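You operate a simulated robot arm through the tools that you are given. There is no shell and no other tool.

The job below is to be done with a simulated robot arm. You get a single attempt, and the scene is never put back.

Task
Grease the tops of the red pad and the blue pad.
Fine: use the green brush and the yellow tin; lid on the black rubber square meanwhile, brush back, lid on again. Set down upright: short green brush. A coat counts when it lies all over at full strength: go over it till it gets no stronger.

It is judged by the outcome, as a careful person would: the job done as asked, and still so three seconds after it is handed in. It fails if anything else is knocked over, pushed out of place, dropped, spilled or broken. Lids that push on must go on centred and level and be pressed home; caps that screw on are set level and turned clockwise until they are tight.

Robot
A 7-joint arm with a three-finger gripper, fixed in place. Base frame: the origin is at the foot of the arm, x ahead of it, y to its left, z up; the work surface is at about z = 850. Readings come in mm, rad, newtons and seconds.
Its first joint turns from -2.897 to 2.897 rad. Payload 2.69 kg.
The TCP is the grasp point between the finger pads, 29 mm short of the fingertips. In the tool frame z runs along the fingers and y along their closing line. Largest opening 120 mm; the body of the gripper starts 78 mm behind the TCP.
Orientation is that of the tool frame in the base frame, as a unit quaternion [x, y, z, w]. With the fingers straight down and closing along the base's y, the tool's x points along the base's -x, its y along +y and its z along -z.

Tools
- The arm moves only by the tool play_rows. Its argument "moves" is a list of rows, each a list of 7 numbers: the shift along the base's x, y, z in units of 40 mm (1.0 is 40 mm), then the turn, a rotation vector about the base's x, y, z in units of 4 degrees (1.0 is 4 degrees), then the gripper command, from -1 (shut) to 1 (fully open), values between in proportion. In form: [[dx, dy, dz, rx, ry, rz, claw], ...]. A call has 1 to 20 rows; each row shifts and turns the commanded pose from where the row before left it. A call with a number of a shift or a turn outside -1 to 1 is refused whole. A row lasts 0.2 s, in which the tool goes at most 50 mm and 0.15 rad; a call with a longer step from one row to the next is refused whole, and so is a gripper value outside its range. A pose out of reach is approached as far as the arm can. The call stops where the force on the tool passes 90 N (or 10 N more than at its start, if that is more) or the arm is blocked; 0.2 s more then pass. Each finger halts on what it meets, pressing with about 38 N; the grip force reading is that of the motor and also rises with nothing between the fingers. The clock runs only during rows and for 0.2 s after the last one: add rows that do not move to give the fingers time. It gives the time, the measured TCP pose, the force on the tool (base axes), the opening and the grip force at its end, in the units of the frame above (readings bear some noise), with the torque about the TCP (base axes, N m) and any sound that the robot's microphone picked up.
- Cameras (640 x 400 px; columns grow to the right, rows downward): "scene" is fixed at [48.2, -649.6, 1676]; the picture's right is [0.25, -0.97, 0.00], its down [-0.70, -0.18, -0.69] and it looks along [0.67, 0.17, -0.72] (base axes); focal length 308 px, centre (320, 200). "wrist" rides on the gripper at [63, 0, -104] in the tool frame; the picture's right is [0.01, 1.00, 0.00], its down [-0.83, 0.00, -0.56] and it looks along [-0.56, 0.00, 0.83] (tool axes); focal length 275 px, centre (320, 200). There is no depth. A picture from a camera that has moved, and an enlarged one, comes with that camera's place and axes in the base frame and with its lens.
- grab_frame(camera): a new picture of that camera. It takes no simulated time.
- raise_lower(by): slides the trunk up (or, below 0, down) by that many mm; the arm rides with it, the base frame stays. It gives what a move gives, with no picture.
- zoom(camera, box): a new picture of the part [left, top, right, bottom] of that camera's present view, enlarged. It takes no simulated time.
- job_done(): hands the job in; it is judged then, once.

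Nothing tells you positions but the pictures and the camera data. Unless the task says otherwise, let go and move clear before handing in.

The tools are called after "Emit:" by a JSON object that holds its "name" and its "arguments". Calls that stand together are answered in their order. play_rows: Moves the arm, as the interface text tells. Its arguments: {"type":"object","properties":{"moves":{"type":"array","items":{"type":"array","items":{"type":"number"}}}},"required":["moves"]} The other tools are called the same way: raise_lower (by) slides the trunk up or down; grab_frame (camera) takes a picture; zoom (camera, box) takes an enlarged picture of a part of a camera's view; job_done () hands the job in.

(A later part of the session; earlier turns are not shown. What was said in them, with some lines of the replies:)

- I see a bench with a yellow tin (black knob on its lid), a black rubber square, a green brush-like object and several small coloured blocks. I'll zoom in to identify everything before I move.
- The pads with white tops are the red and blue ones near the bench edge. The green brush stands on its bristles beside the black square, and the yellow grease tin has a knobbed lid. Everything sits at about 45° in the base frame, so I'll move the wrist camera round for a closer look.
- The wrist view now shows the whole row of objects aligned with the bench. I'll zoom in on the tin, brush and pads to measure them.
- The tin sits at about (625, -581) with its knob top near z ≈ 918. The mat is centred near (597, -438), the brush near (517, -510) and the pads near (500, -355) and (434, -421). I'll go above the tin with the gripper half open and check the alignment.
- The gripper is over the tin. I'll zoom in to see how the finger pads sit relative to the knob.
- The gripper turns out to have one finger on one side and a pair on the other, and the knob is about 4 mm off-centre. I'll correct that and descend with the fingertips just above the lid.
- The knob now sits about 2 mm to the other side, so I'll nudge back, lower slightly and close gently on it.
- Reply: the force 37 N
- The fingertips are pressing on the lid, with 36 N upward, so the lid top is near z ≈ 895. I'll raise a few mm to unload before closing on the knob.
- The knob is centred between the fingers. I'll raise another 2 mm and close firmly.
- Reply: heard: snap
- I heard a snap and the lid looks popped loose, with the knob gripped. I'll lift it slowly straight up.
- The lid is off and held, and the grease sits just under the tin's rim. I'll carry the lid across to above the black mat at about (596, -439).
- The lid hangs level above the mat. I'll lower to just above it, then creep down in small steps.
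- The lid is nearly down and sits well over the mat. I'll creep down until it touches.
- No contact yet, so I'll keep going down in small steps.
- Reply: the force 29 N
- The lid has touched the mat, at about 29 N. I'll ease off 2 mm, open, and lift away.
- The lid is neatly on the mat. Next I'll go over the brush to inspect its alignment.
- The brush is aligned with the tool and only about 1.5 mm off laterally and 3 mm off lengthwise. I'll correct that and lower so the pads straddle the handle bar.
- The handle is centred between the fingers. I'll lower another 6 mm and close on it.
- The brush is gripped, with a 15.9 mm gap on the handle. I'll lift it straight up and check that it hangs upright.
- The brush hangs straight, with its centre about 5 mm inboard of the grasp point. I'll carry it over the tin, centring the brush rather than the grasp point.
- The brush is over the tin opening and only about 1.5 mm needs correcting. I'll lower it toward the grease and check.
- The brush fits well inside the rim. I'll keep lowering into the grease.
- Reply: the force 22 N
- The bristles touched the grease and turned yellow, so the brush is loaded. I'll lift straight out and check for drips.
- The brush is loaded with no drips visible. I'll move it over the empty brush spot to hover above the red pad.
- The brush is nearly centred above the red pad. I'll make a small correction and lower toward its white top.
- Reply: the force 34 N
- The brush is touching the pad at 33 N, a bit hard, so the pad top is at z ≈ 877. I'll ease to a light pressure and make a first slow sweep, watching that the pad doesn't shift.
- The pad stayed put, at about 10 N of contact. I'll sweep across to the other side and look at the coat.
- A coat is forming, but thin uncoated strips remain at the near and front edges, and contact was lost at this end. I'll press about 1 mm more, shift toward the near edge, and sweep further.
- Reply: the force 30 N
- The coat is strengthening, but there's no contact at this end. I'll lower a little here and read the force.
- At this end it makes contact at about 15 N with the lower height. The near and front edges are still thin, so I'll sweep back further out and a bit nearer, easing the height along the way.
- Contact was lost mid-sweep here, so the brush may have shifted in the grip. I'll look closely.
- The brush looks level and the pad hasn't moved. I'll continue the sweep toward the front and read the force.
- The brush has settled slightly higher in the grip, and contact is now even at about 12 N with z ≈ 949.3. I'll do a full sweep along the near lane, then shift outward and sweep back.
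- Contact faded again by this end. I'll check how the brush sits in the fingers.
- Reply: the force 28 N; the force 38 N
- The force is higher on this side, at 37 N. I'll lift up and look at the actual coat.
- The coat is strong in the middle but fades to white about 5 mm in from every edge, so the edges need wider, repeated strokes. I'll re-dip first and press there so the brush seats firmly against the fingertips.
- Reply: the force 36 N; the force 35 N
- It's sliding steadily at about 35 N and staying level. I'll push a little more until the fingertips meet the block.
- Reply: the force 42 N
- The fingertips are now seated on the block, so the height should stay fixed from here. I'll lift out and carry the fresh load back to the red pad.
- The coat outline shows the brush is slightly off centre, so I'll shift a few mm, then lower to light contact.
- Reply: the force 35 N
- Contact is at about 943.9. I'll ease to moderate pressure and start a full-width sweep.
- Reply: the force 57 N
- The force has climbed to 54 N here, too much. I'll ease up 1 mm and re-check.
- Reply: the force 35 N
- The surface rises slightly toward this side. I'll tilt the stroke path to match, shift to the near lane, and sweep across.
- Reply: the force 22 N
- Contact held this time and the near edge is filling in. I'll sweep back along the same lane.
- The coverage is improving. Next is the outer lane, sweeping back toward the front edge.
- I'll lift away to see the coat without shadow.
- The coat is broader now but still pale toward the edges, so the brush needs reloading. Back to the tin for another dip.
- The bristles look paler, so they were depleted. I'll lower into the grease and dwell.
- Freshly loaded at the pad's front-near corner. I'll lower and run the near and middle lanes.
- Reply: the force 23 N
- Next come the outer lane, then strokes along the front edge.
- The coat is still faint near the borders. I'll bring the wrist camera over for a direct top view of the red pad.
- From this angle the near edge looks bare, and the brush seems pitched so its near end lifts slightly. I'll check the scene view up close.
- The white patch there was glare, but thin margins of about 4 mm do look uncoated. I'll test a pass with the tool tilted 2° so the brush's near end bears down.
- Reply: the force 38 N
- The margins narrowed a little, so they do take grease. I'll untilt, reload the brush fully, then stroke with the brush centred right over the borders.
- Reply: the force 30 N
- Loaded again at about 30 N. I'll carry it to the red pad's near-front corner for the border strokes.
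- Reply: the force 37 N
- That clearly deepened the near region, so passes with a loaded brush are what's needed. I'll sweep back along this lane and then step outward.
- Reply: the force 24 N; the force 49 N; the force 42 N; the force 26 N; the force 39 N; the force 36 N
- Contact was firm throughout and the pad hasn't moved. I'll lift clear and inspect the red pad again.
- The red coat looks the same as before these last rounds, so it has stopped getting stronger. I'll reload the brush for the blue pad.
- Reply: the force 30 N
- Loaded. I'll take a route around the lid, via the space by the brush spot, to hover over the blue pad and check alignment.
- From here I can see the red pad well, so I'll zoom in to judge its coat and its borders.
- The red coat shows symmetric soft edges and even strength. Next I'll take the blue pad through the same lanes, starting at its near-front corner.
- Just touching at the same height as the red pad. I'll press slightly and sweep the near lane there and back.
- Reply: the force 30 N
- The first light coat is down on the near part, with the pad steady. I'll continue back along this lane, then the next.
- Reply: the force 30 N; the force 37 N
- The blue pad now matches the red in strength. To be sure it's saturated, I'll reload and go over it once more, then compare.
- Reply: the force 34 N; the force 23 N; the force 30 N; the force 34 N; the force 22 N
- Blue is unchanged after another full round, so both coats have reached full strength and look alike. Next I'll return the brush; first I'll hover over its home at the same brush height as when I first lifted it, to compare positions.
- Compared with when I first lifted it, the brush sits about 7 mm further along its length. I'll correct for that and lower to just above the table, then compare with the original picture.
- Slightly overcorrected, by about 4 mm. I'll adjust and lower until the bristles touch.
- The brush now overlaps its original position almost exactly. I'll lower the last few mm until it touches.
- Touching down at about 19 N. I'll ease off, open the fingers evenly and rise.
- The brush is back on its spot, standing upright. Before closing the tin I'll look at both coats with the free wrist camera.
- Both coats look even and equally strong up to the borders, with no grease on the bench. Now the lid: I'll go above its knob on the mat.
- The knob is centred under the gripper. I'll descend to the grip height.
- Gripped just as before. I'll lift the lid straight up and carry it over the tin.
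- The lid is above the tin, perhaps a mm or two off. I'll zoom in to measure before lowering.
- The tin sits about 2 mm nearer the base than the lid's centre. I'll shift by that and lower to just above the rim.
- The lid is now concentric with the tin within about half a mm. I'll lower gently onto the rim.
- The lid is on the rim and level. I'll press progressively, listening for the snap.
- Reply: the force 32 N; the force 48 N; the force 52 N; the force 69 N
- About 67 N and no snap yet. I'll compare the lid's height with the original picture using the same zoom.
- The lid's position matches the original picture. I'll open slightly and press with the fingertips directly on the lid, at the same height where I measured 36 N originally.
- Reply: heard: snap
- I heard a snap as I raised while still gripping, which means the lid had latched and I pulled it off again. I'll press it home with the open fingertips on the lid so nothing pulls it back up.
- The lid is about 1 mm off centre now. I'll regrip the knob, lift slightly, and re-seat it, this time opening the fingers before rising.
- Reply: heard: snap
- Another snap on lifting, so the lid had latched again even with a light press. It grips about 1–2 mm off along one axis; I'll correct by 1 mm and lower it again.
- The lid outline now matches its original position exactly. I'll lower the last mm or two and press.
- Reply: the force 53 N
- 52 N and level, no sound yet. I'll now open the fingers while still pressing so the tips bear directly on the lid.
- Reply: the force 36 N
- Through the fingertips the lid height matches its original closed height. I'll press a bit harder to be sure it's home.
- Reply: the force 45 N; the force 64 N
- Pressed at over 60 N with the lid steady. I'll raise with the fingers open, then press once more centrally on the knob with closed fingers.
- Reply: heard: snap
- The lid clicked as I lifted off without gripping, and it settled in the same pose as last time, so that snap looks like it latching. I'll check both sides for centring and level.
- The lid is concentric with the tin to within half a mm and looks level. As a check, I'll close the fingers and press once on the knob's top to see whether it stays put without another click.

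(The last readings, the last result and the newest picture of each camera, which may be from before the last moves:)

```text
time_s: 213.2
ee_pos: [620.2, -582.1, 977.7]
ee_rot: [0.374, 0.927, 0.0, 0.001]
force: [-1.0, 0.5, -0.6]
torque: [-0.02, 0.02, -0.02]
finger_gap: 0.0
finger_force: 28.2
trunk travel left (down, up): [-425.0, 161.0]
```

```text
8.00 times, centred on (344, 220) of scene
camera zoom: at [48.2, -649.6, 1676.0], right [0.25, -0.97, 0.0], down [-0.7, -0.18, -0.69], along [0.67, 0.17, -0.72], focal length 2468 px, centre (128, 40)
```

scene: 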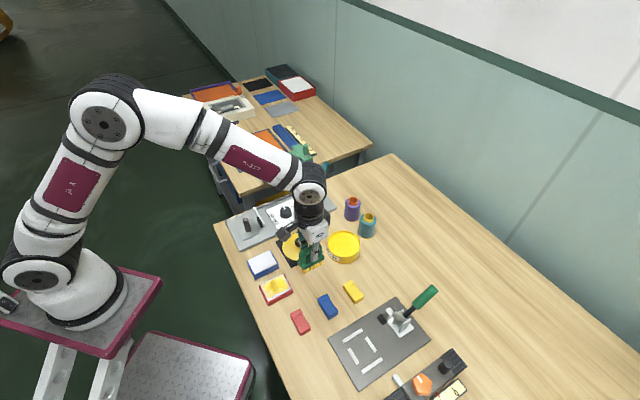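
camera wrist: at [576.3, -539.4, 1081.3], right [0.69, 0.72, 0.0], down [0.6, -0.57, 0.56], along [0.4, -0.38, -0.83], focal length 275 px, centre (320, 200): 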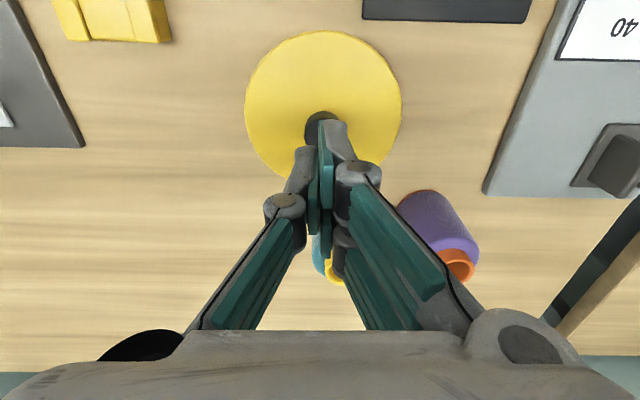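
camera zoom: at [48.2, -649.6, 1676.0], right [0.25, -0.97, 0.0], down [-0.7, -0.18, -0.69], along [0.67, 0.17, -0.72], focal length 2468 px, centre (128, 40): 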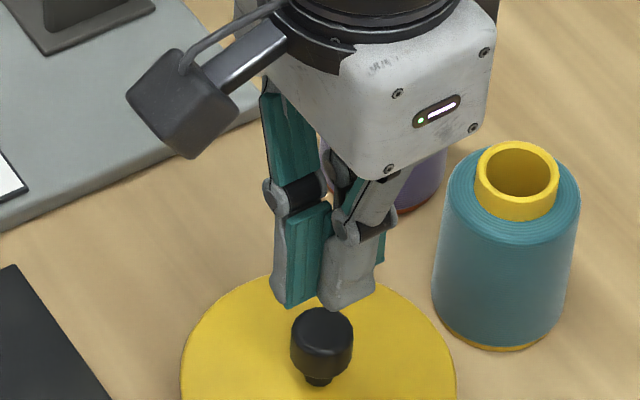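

Emit:
{"name": "play_rows", "arguments": {"moves": [[0.018, 0.066, -0.2, 0, 0, 0, -1], [0, 0, -0.25, 0, 0, 0, -1], [0, 0, -0.15, 0, 0, 0, -1], [0, 0, 0, 0, 0, 0, -1]]}}

Emit:
{"name": "grab_frame", "arguments": {"camera": "wrist"}}

Emit:
{"name": "zoom", "arguments": {"camera": "scene", "box": [304, 205, 384, 255]}}

```text
time_s: 214.2
ee_pos: [623.4, -578.8, 955.8]
ee_rot: [0.375, 0.927, 0.0, 0.0]
force: [0.7, 0.1, -0.1]
torque: [0.03, 0.02, -0.01]
finger_gap: 0.3
finger_force: 29.2
trunk travel left (down, up): [-425.0, 161.0]
```

```text
taken
camera wrist: at [577.9, -536.0, 1058.4], right [0.69, 0.72, 0.0], down [0.6, -0.57, 0.56], along [0.4, -0.38, -0.83], focal length 275 px, centre (320, 200)
```

wrist: 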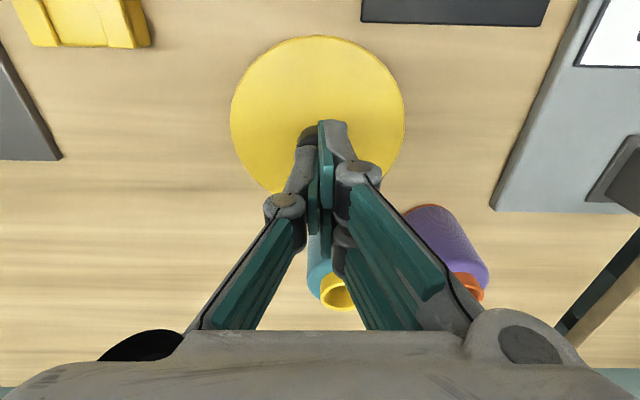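

```text
8.00 times, centred on (344, 230) of scene
camera zoom: at [48.2, -649.6, 1676.0], right [0.25, -0.97, 0.0], down [-0.7, -0.18, -0.69], along [0.67, 0.17, -0.72], focal length 2468 px, centre (128, -40)
```

zoom: 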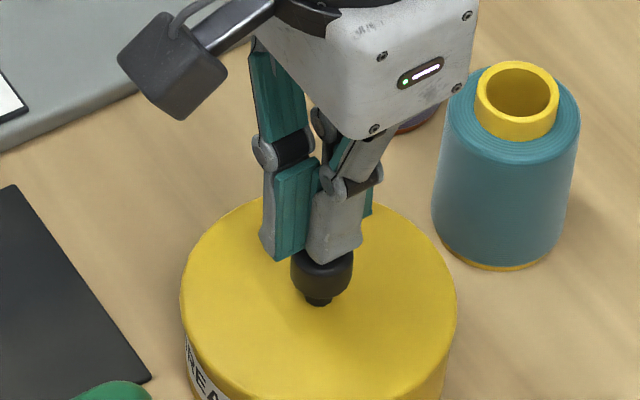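

Fingers are right above the knob. I'll press down gradually.

Emit:
{"name": "play_rows", "arguments": {"moves": [[0, 0, -0.1, 0, 0, 0, -1], [0, 0, -0.05, 0, 0, 0, -1], [0, 0, 0, 0, 0, 0, -1]]}}

Emit:
{"name": "play_rows", "arguments": {"moves": [[0, 0, -0.05, 0, 0, 0, -1], [0, 0, -0.04, 0, 0, 0, -1], [0, 0, 0, 0, 0, 0, -1]]}}

```text
time_s: 215.0
ee_pos: [623.8, -578.3, 951.3]
ee_rot: [0.375, 0.927, 0.0, 0.001]
force: [-3.7, 5.0, 22.3]
torque: [0.17, 0.13, -0.01]
finger_gap: 5.8
finger_force: 28.5
trunk travel left (down, up): [-425.0, 161.0]
```

```text
time_s: 215.8
ee_pos: [622.9, -579.0, 951.7]
ee_rot: [0.375, 0.927, -0.002, 0.002]
force: [-10.3, 14.1, 53.2]
torque: [0.52, 0.33, 0.0]
finger_gap: 5.7
finger_force: 28.4
trunk travel left (down, up): [-425.0, 161.0]
```

Emit:
{"name": "play_rows", "arguments": {"moves": [[0, 0, -0.04, 0, 0, 0, -1], [0, 0, 0, 0, 0, 0, -1]]}}

Emit:
{"name": "play_rows", "arguments": {"moves": [[0, 0, 0.1, 0, 0, 0, -1], [0, 0, 0.1, 0, 0, 0, -1], [0, 0, 0.2, 0, 0, 0, -1], [0, 0, 0.5, 0, 0, 0, -1], [0, 0, 0.7, 0, 0, 0, -1], [0, 0, 0, 0, 0, 0, -1]]}}

Emit:
{"name": "zoom", "arguments": {"camera": "scene", "box": [304, 215, 384, 265]}}

Emit:
{"name": "zoom", "arguments": {"camera": "scene", "box": [318, 240, 358, 265]}}

```text
time_s: 216.4
ee_pos: [622.8, -579.0, 951.1]
ee_rot: [0.376, 0.927, -0.003, 0.004]
force: [-10.3, 13.8, 59.0]
torque: [0.52, 0.37, 0.01]
finger_gap: 6.1
finger_force: 28.3
trunk travel left (down, up): [-425.0, 161.0]
```

```text
time_s: 217.8
ee_pos: [624.2, -578.4, 1008.5]
ee_rot: [0.374, 0.927, 0.0, 0.0]
force: [0.6, 0.6, 0.8]
torque: [0.01, 0.05, -0.01]
finger_gap: 0.1
finger_force: 28.4
trunk travel left (down, up): [-425.0, 161.0]
```

```text
8.00 times, centred on (344, 240) of scene
camera zoom: at [48.2, -649.6, 1676.0], right [0.25, -0.97, 0.0], down [-0.7, -0.18, -0.69], along [0.67, 0.17, -0.72], focal length 2468 px, centre (128, -120)
```

zoom: 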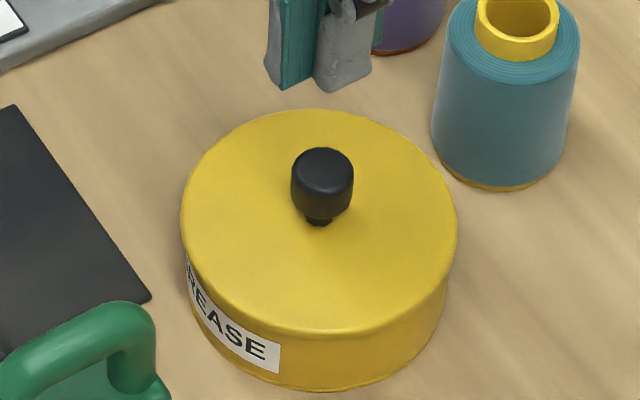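

```text
16.00 times, centred on (338, 252) of scene
camera zoom: at [48.2, -649.6, 1676.0], right [0.25, -0.97, 0.0], down [-0.7, -0.18, -0.69], along [0.67, 0.17, -0.72], focal length 4936 px, centre (32, -640)
```

zoom: 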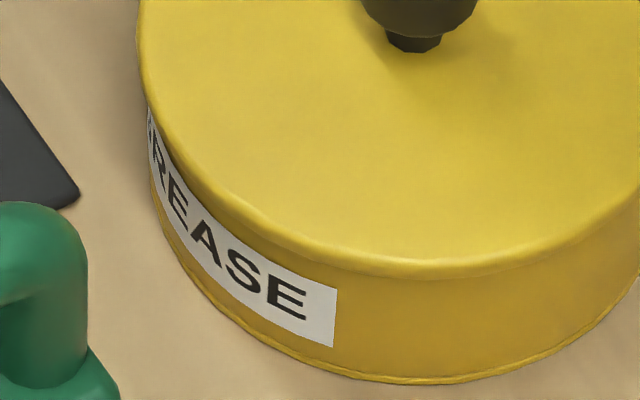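

No further click when pressing and releasing, so the lid is latched and stable. I'll compare it with the earlier pictures at the same zooms and check the whole scene.

Emit:
{"name": "zoom", "arguments": {"camera": "scene", "box": [280, 190, 408, 270]}}

Emit:
{"name": "zoom", "arguments": {"camera": "scene", "box": [280, 220, 376, 280]}}

Emit:
{"name": "grab_frame", "arguments": {"camera": "scene"}}

Emit:
{"name": "grab_frame", "arguments": {"camera": "wrist"}}

```text
5.00 times, centred on (344, 230) of scene
camera zoom: at [48.2, -649.6, 1676.0], right [0.25, -0.97, 0.0], down [-0.7, -0.18, -0.69], along [0.67, 0.17, -0.72], focal length 1542 px, centre (200, 50)
```

zoom: 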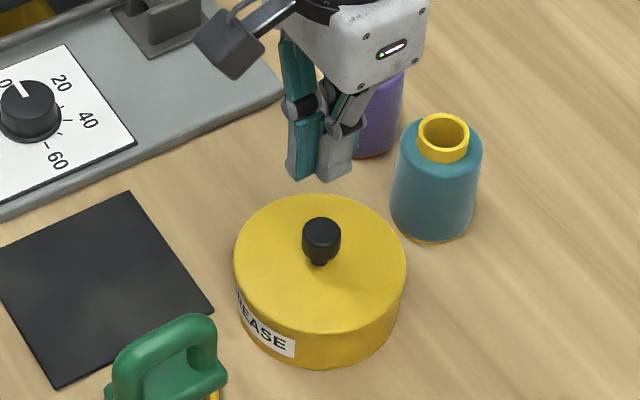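

```text
6.67 times, centred on (328, 250) of scene
camera zoom: at [48.2, -649.6, 1676.0], right [0.25, -0.97, 0.0], down [-0.7, -0.18, -0.69], along [0.67, 0.17, -0.72], focal length 2057 px, centre (267, -133)
```

zoom: 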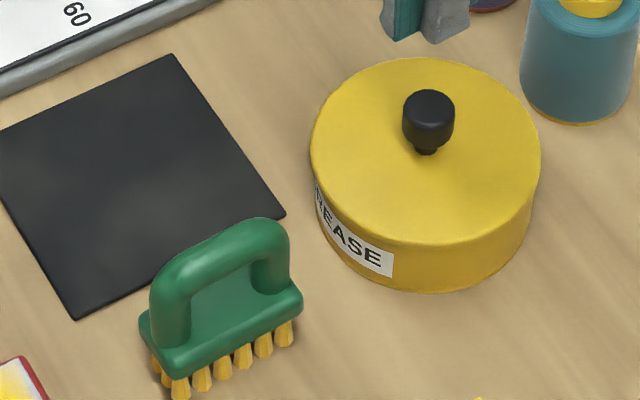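

```text
taken
```

scene: 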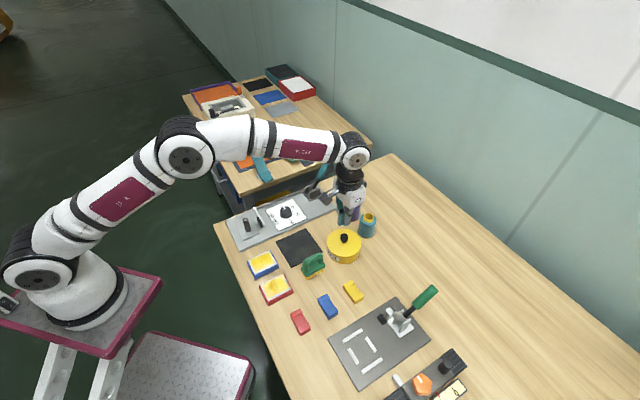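

```text
taken
camera wrist: at [578.9, -535.7, 1111.3], right [0.69, 0.72, 0.0], down [0.6, -0.57, 0.56], along [0.4, -0.38, -0.83], focal length 275 px, centre (320, 200)
```

wrist: 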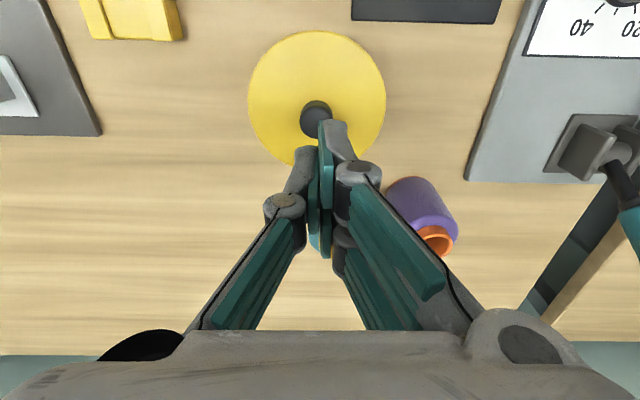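

The lid, tin, mat and brush all match their original positions to within about a mm, and both pads are coated. I'll raise the arm clear and take a last look.

Emit:
{"name": "play_rows", "arguments": {"moves": [[0, 0, 0.8, 0, 0, 0, -1], [0, 0, 0.9, 0, 0, 0, -0.8], [0, 0.3, 0.9, 0, 0, 0, -0.5], [0, 0.6, 0.8, 0, 0, 0, -0.3], [0, 0.9, 0.6, 0, 0, 0, 0], [0, 0.9, 0.4, 0, 0, 0, 0], [0, 0.9, 0.2, 0, 0, 0, 0], [0, 0.9, 0, 0, 0, 0, 0], [0, 0.9, 0, 0, 0, 0, 0], [0, 0, 0, 0, 0, 0, 0], [0, 0, 0, 0, 0, 0, 0]]}}

Emit:
{"name": "zoom", "arguments": {"camera": "scene", "box": [224, 236, 320, 300]}}

Emit:
{"name": "zoom", "arguments": {"camera": "scene", "box": [280, 210, 392, 280]}}

Emit:
{"name": "grab_frame", "arguments": {"camera": "wrist"}}

```text
time_s: 220.2
ee_pos: [623.3, -361.4, 1191.1]
ee_rot: [0.375, 0.927, 0.0, -0.001]
force: [-0.3, 0.3, -0.4]
torque: [-0.01, 0.01, 0.01]
finger_gap: 59.8
finger_force: 0.1
trunk travel left (down, up): [-425.0, 161.0]
```

```text
6.25 times, centred on (272, 268) of scene
camera zoom: at [48.2, -649.6, 1676.0], right [0.25, -0.97, 0.0], down [-0.7, -0.18, -0.69], along [0.67, 0.17, -0.72], focal length 1928 px, centre (620, -225)
```

zoom: 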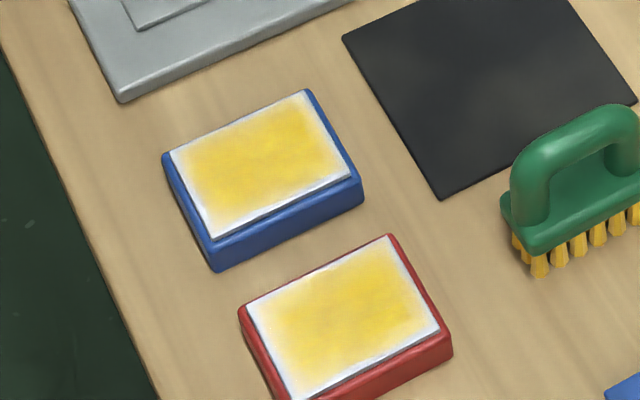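

```text
5.71 times, centred on (336, 245) of scene
camera zoom: at [48.2, -649.6, 1676.0], right [0.25, -0.97, 0.0], down [-0.7, -0.18, -0.69], along [0.67, 0.17, -0.72], focal length 1763 px, centre (229, -57)
```

zoom: 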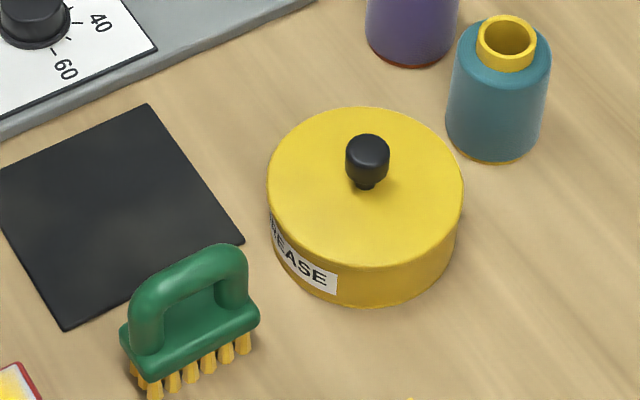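

```text
taken
camera wrist: at [579.0, -319.5, 1294.2], right [0.69, 0.72, 0.0], down [0.6, -0.57, 0.56], along [0.4, -0.38, -0.83], focal length 275 px, centre (320, 200)
```

wrist: 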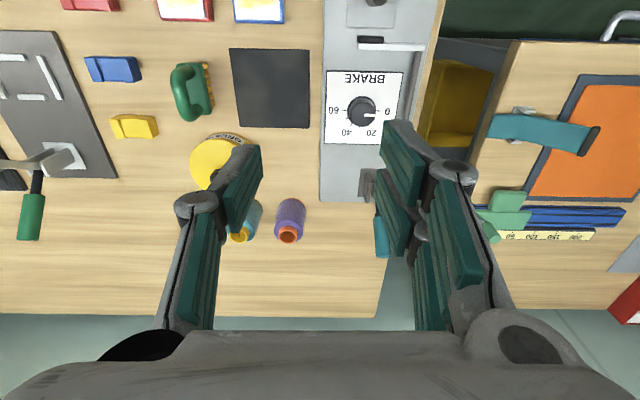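

Everything looks in place. I'll zoom in on both coats under the same light to compare their strength.

Emit:
{"name": "zoom", "arguments": {"camera": "scene", "box": [254, 268, 302, 298]}}

Emit:
{"name": "zoom", "arguments": {"camera": "scene", "box": [240, 245, 288, 275]}}

```text
13.33 times, centred on (278, 283) of scene
camera zoom: at [48.2, -649.6, 1676.0], right [0.25, -0.97, 0.0], down [-0.7, -0.18, -0.69], along [0.67, 0.17, -0.72], focal length 4113 px, centre (880, -907)
```

zoom: 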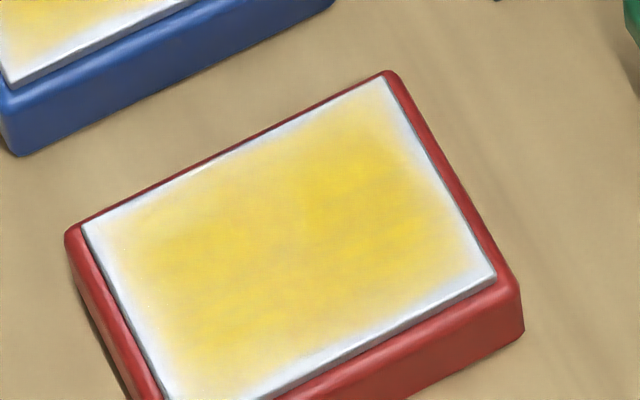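

```text
13.33 times, centred on (264, 260) of scene
camera zoom: at [48.2, -649.6, 1676.0], right [0.25, -0.97, 0.0], down [-0.7, -0.18, -0.69], along [0.67, 0.17, -0.72], focal length 4113 px, centre (1067, -600)
```

zoom: 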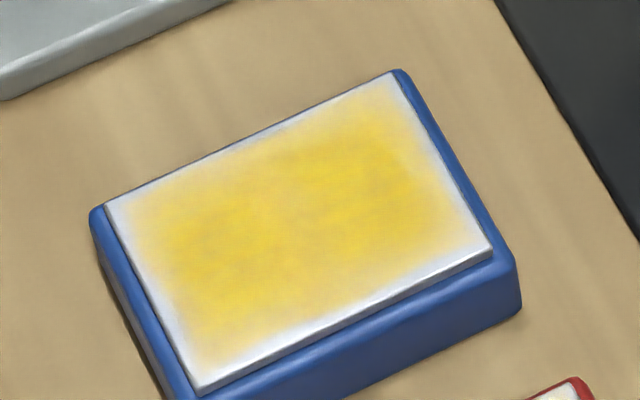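

Both pads carry the same even coat, and neither got any stronger in the last rounds. The lid is latched on the tin, the brush stands upright on its spot, and the arm is clear, so I'm handing in.

Emit:
{"name": "job_done", "arguments": {}}

```text
The job is handed in.
```

I greased both pads and handed the job in. I judged the coats and the lid only from the camera pictures, the force readings and the sounds, so two points below are not certain.

- **Coats:** I brushed the red and blue pads over their whole tops with repeated loads of grease. The last full rounds made no visible difference on either pad. In the pictures a soft, pale border a few millimetres wide remains on all four sides of both pads. Further passes over the edges did not change it, so I took it for how the coat is drawn rather than a bare strip.
- **Lid:** It was on the black rubber square while I worked and is now back on the tin, centred to within about half a millimetre and level. After I pressed it down it clicked as I let go. A second press of about 59 N on the knob made no sound and it stayed put, so I believe it is pressed home. I had seated it once before that and accidentally pulled it off again while lifting away.
- **Brush:** The short green brush stands upright on its original spot. Its bristles still carry grease.
- **Everything else:** I saw nothing knocked over, moved or dripped on, and the arm is clear of the bench.
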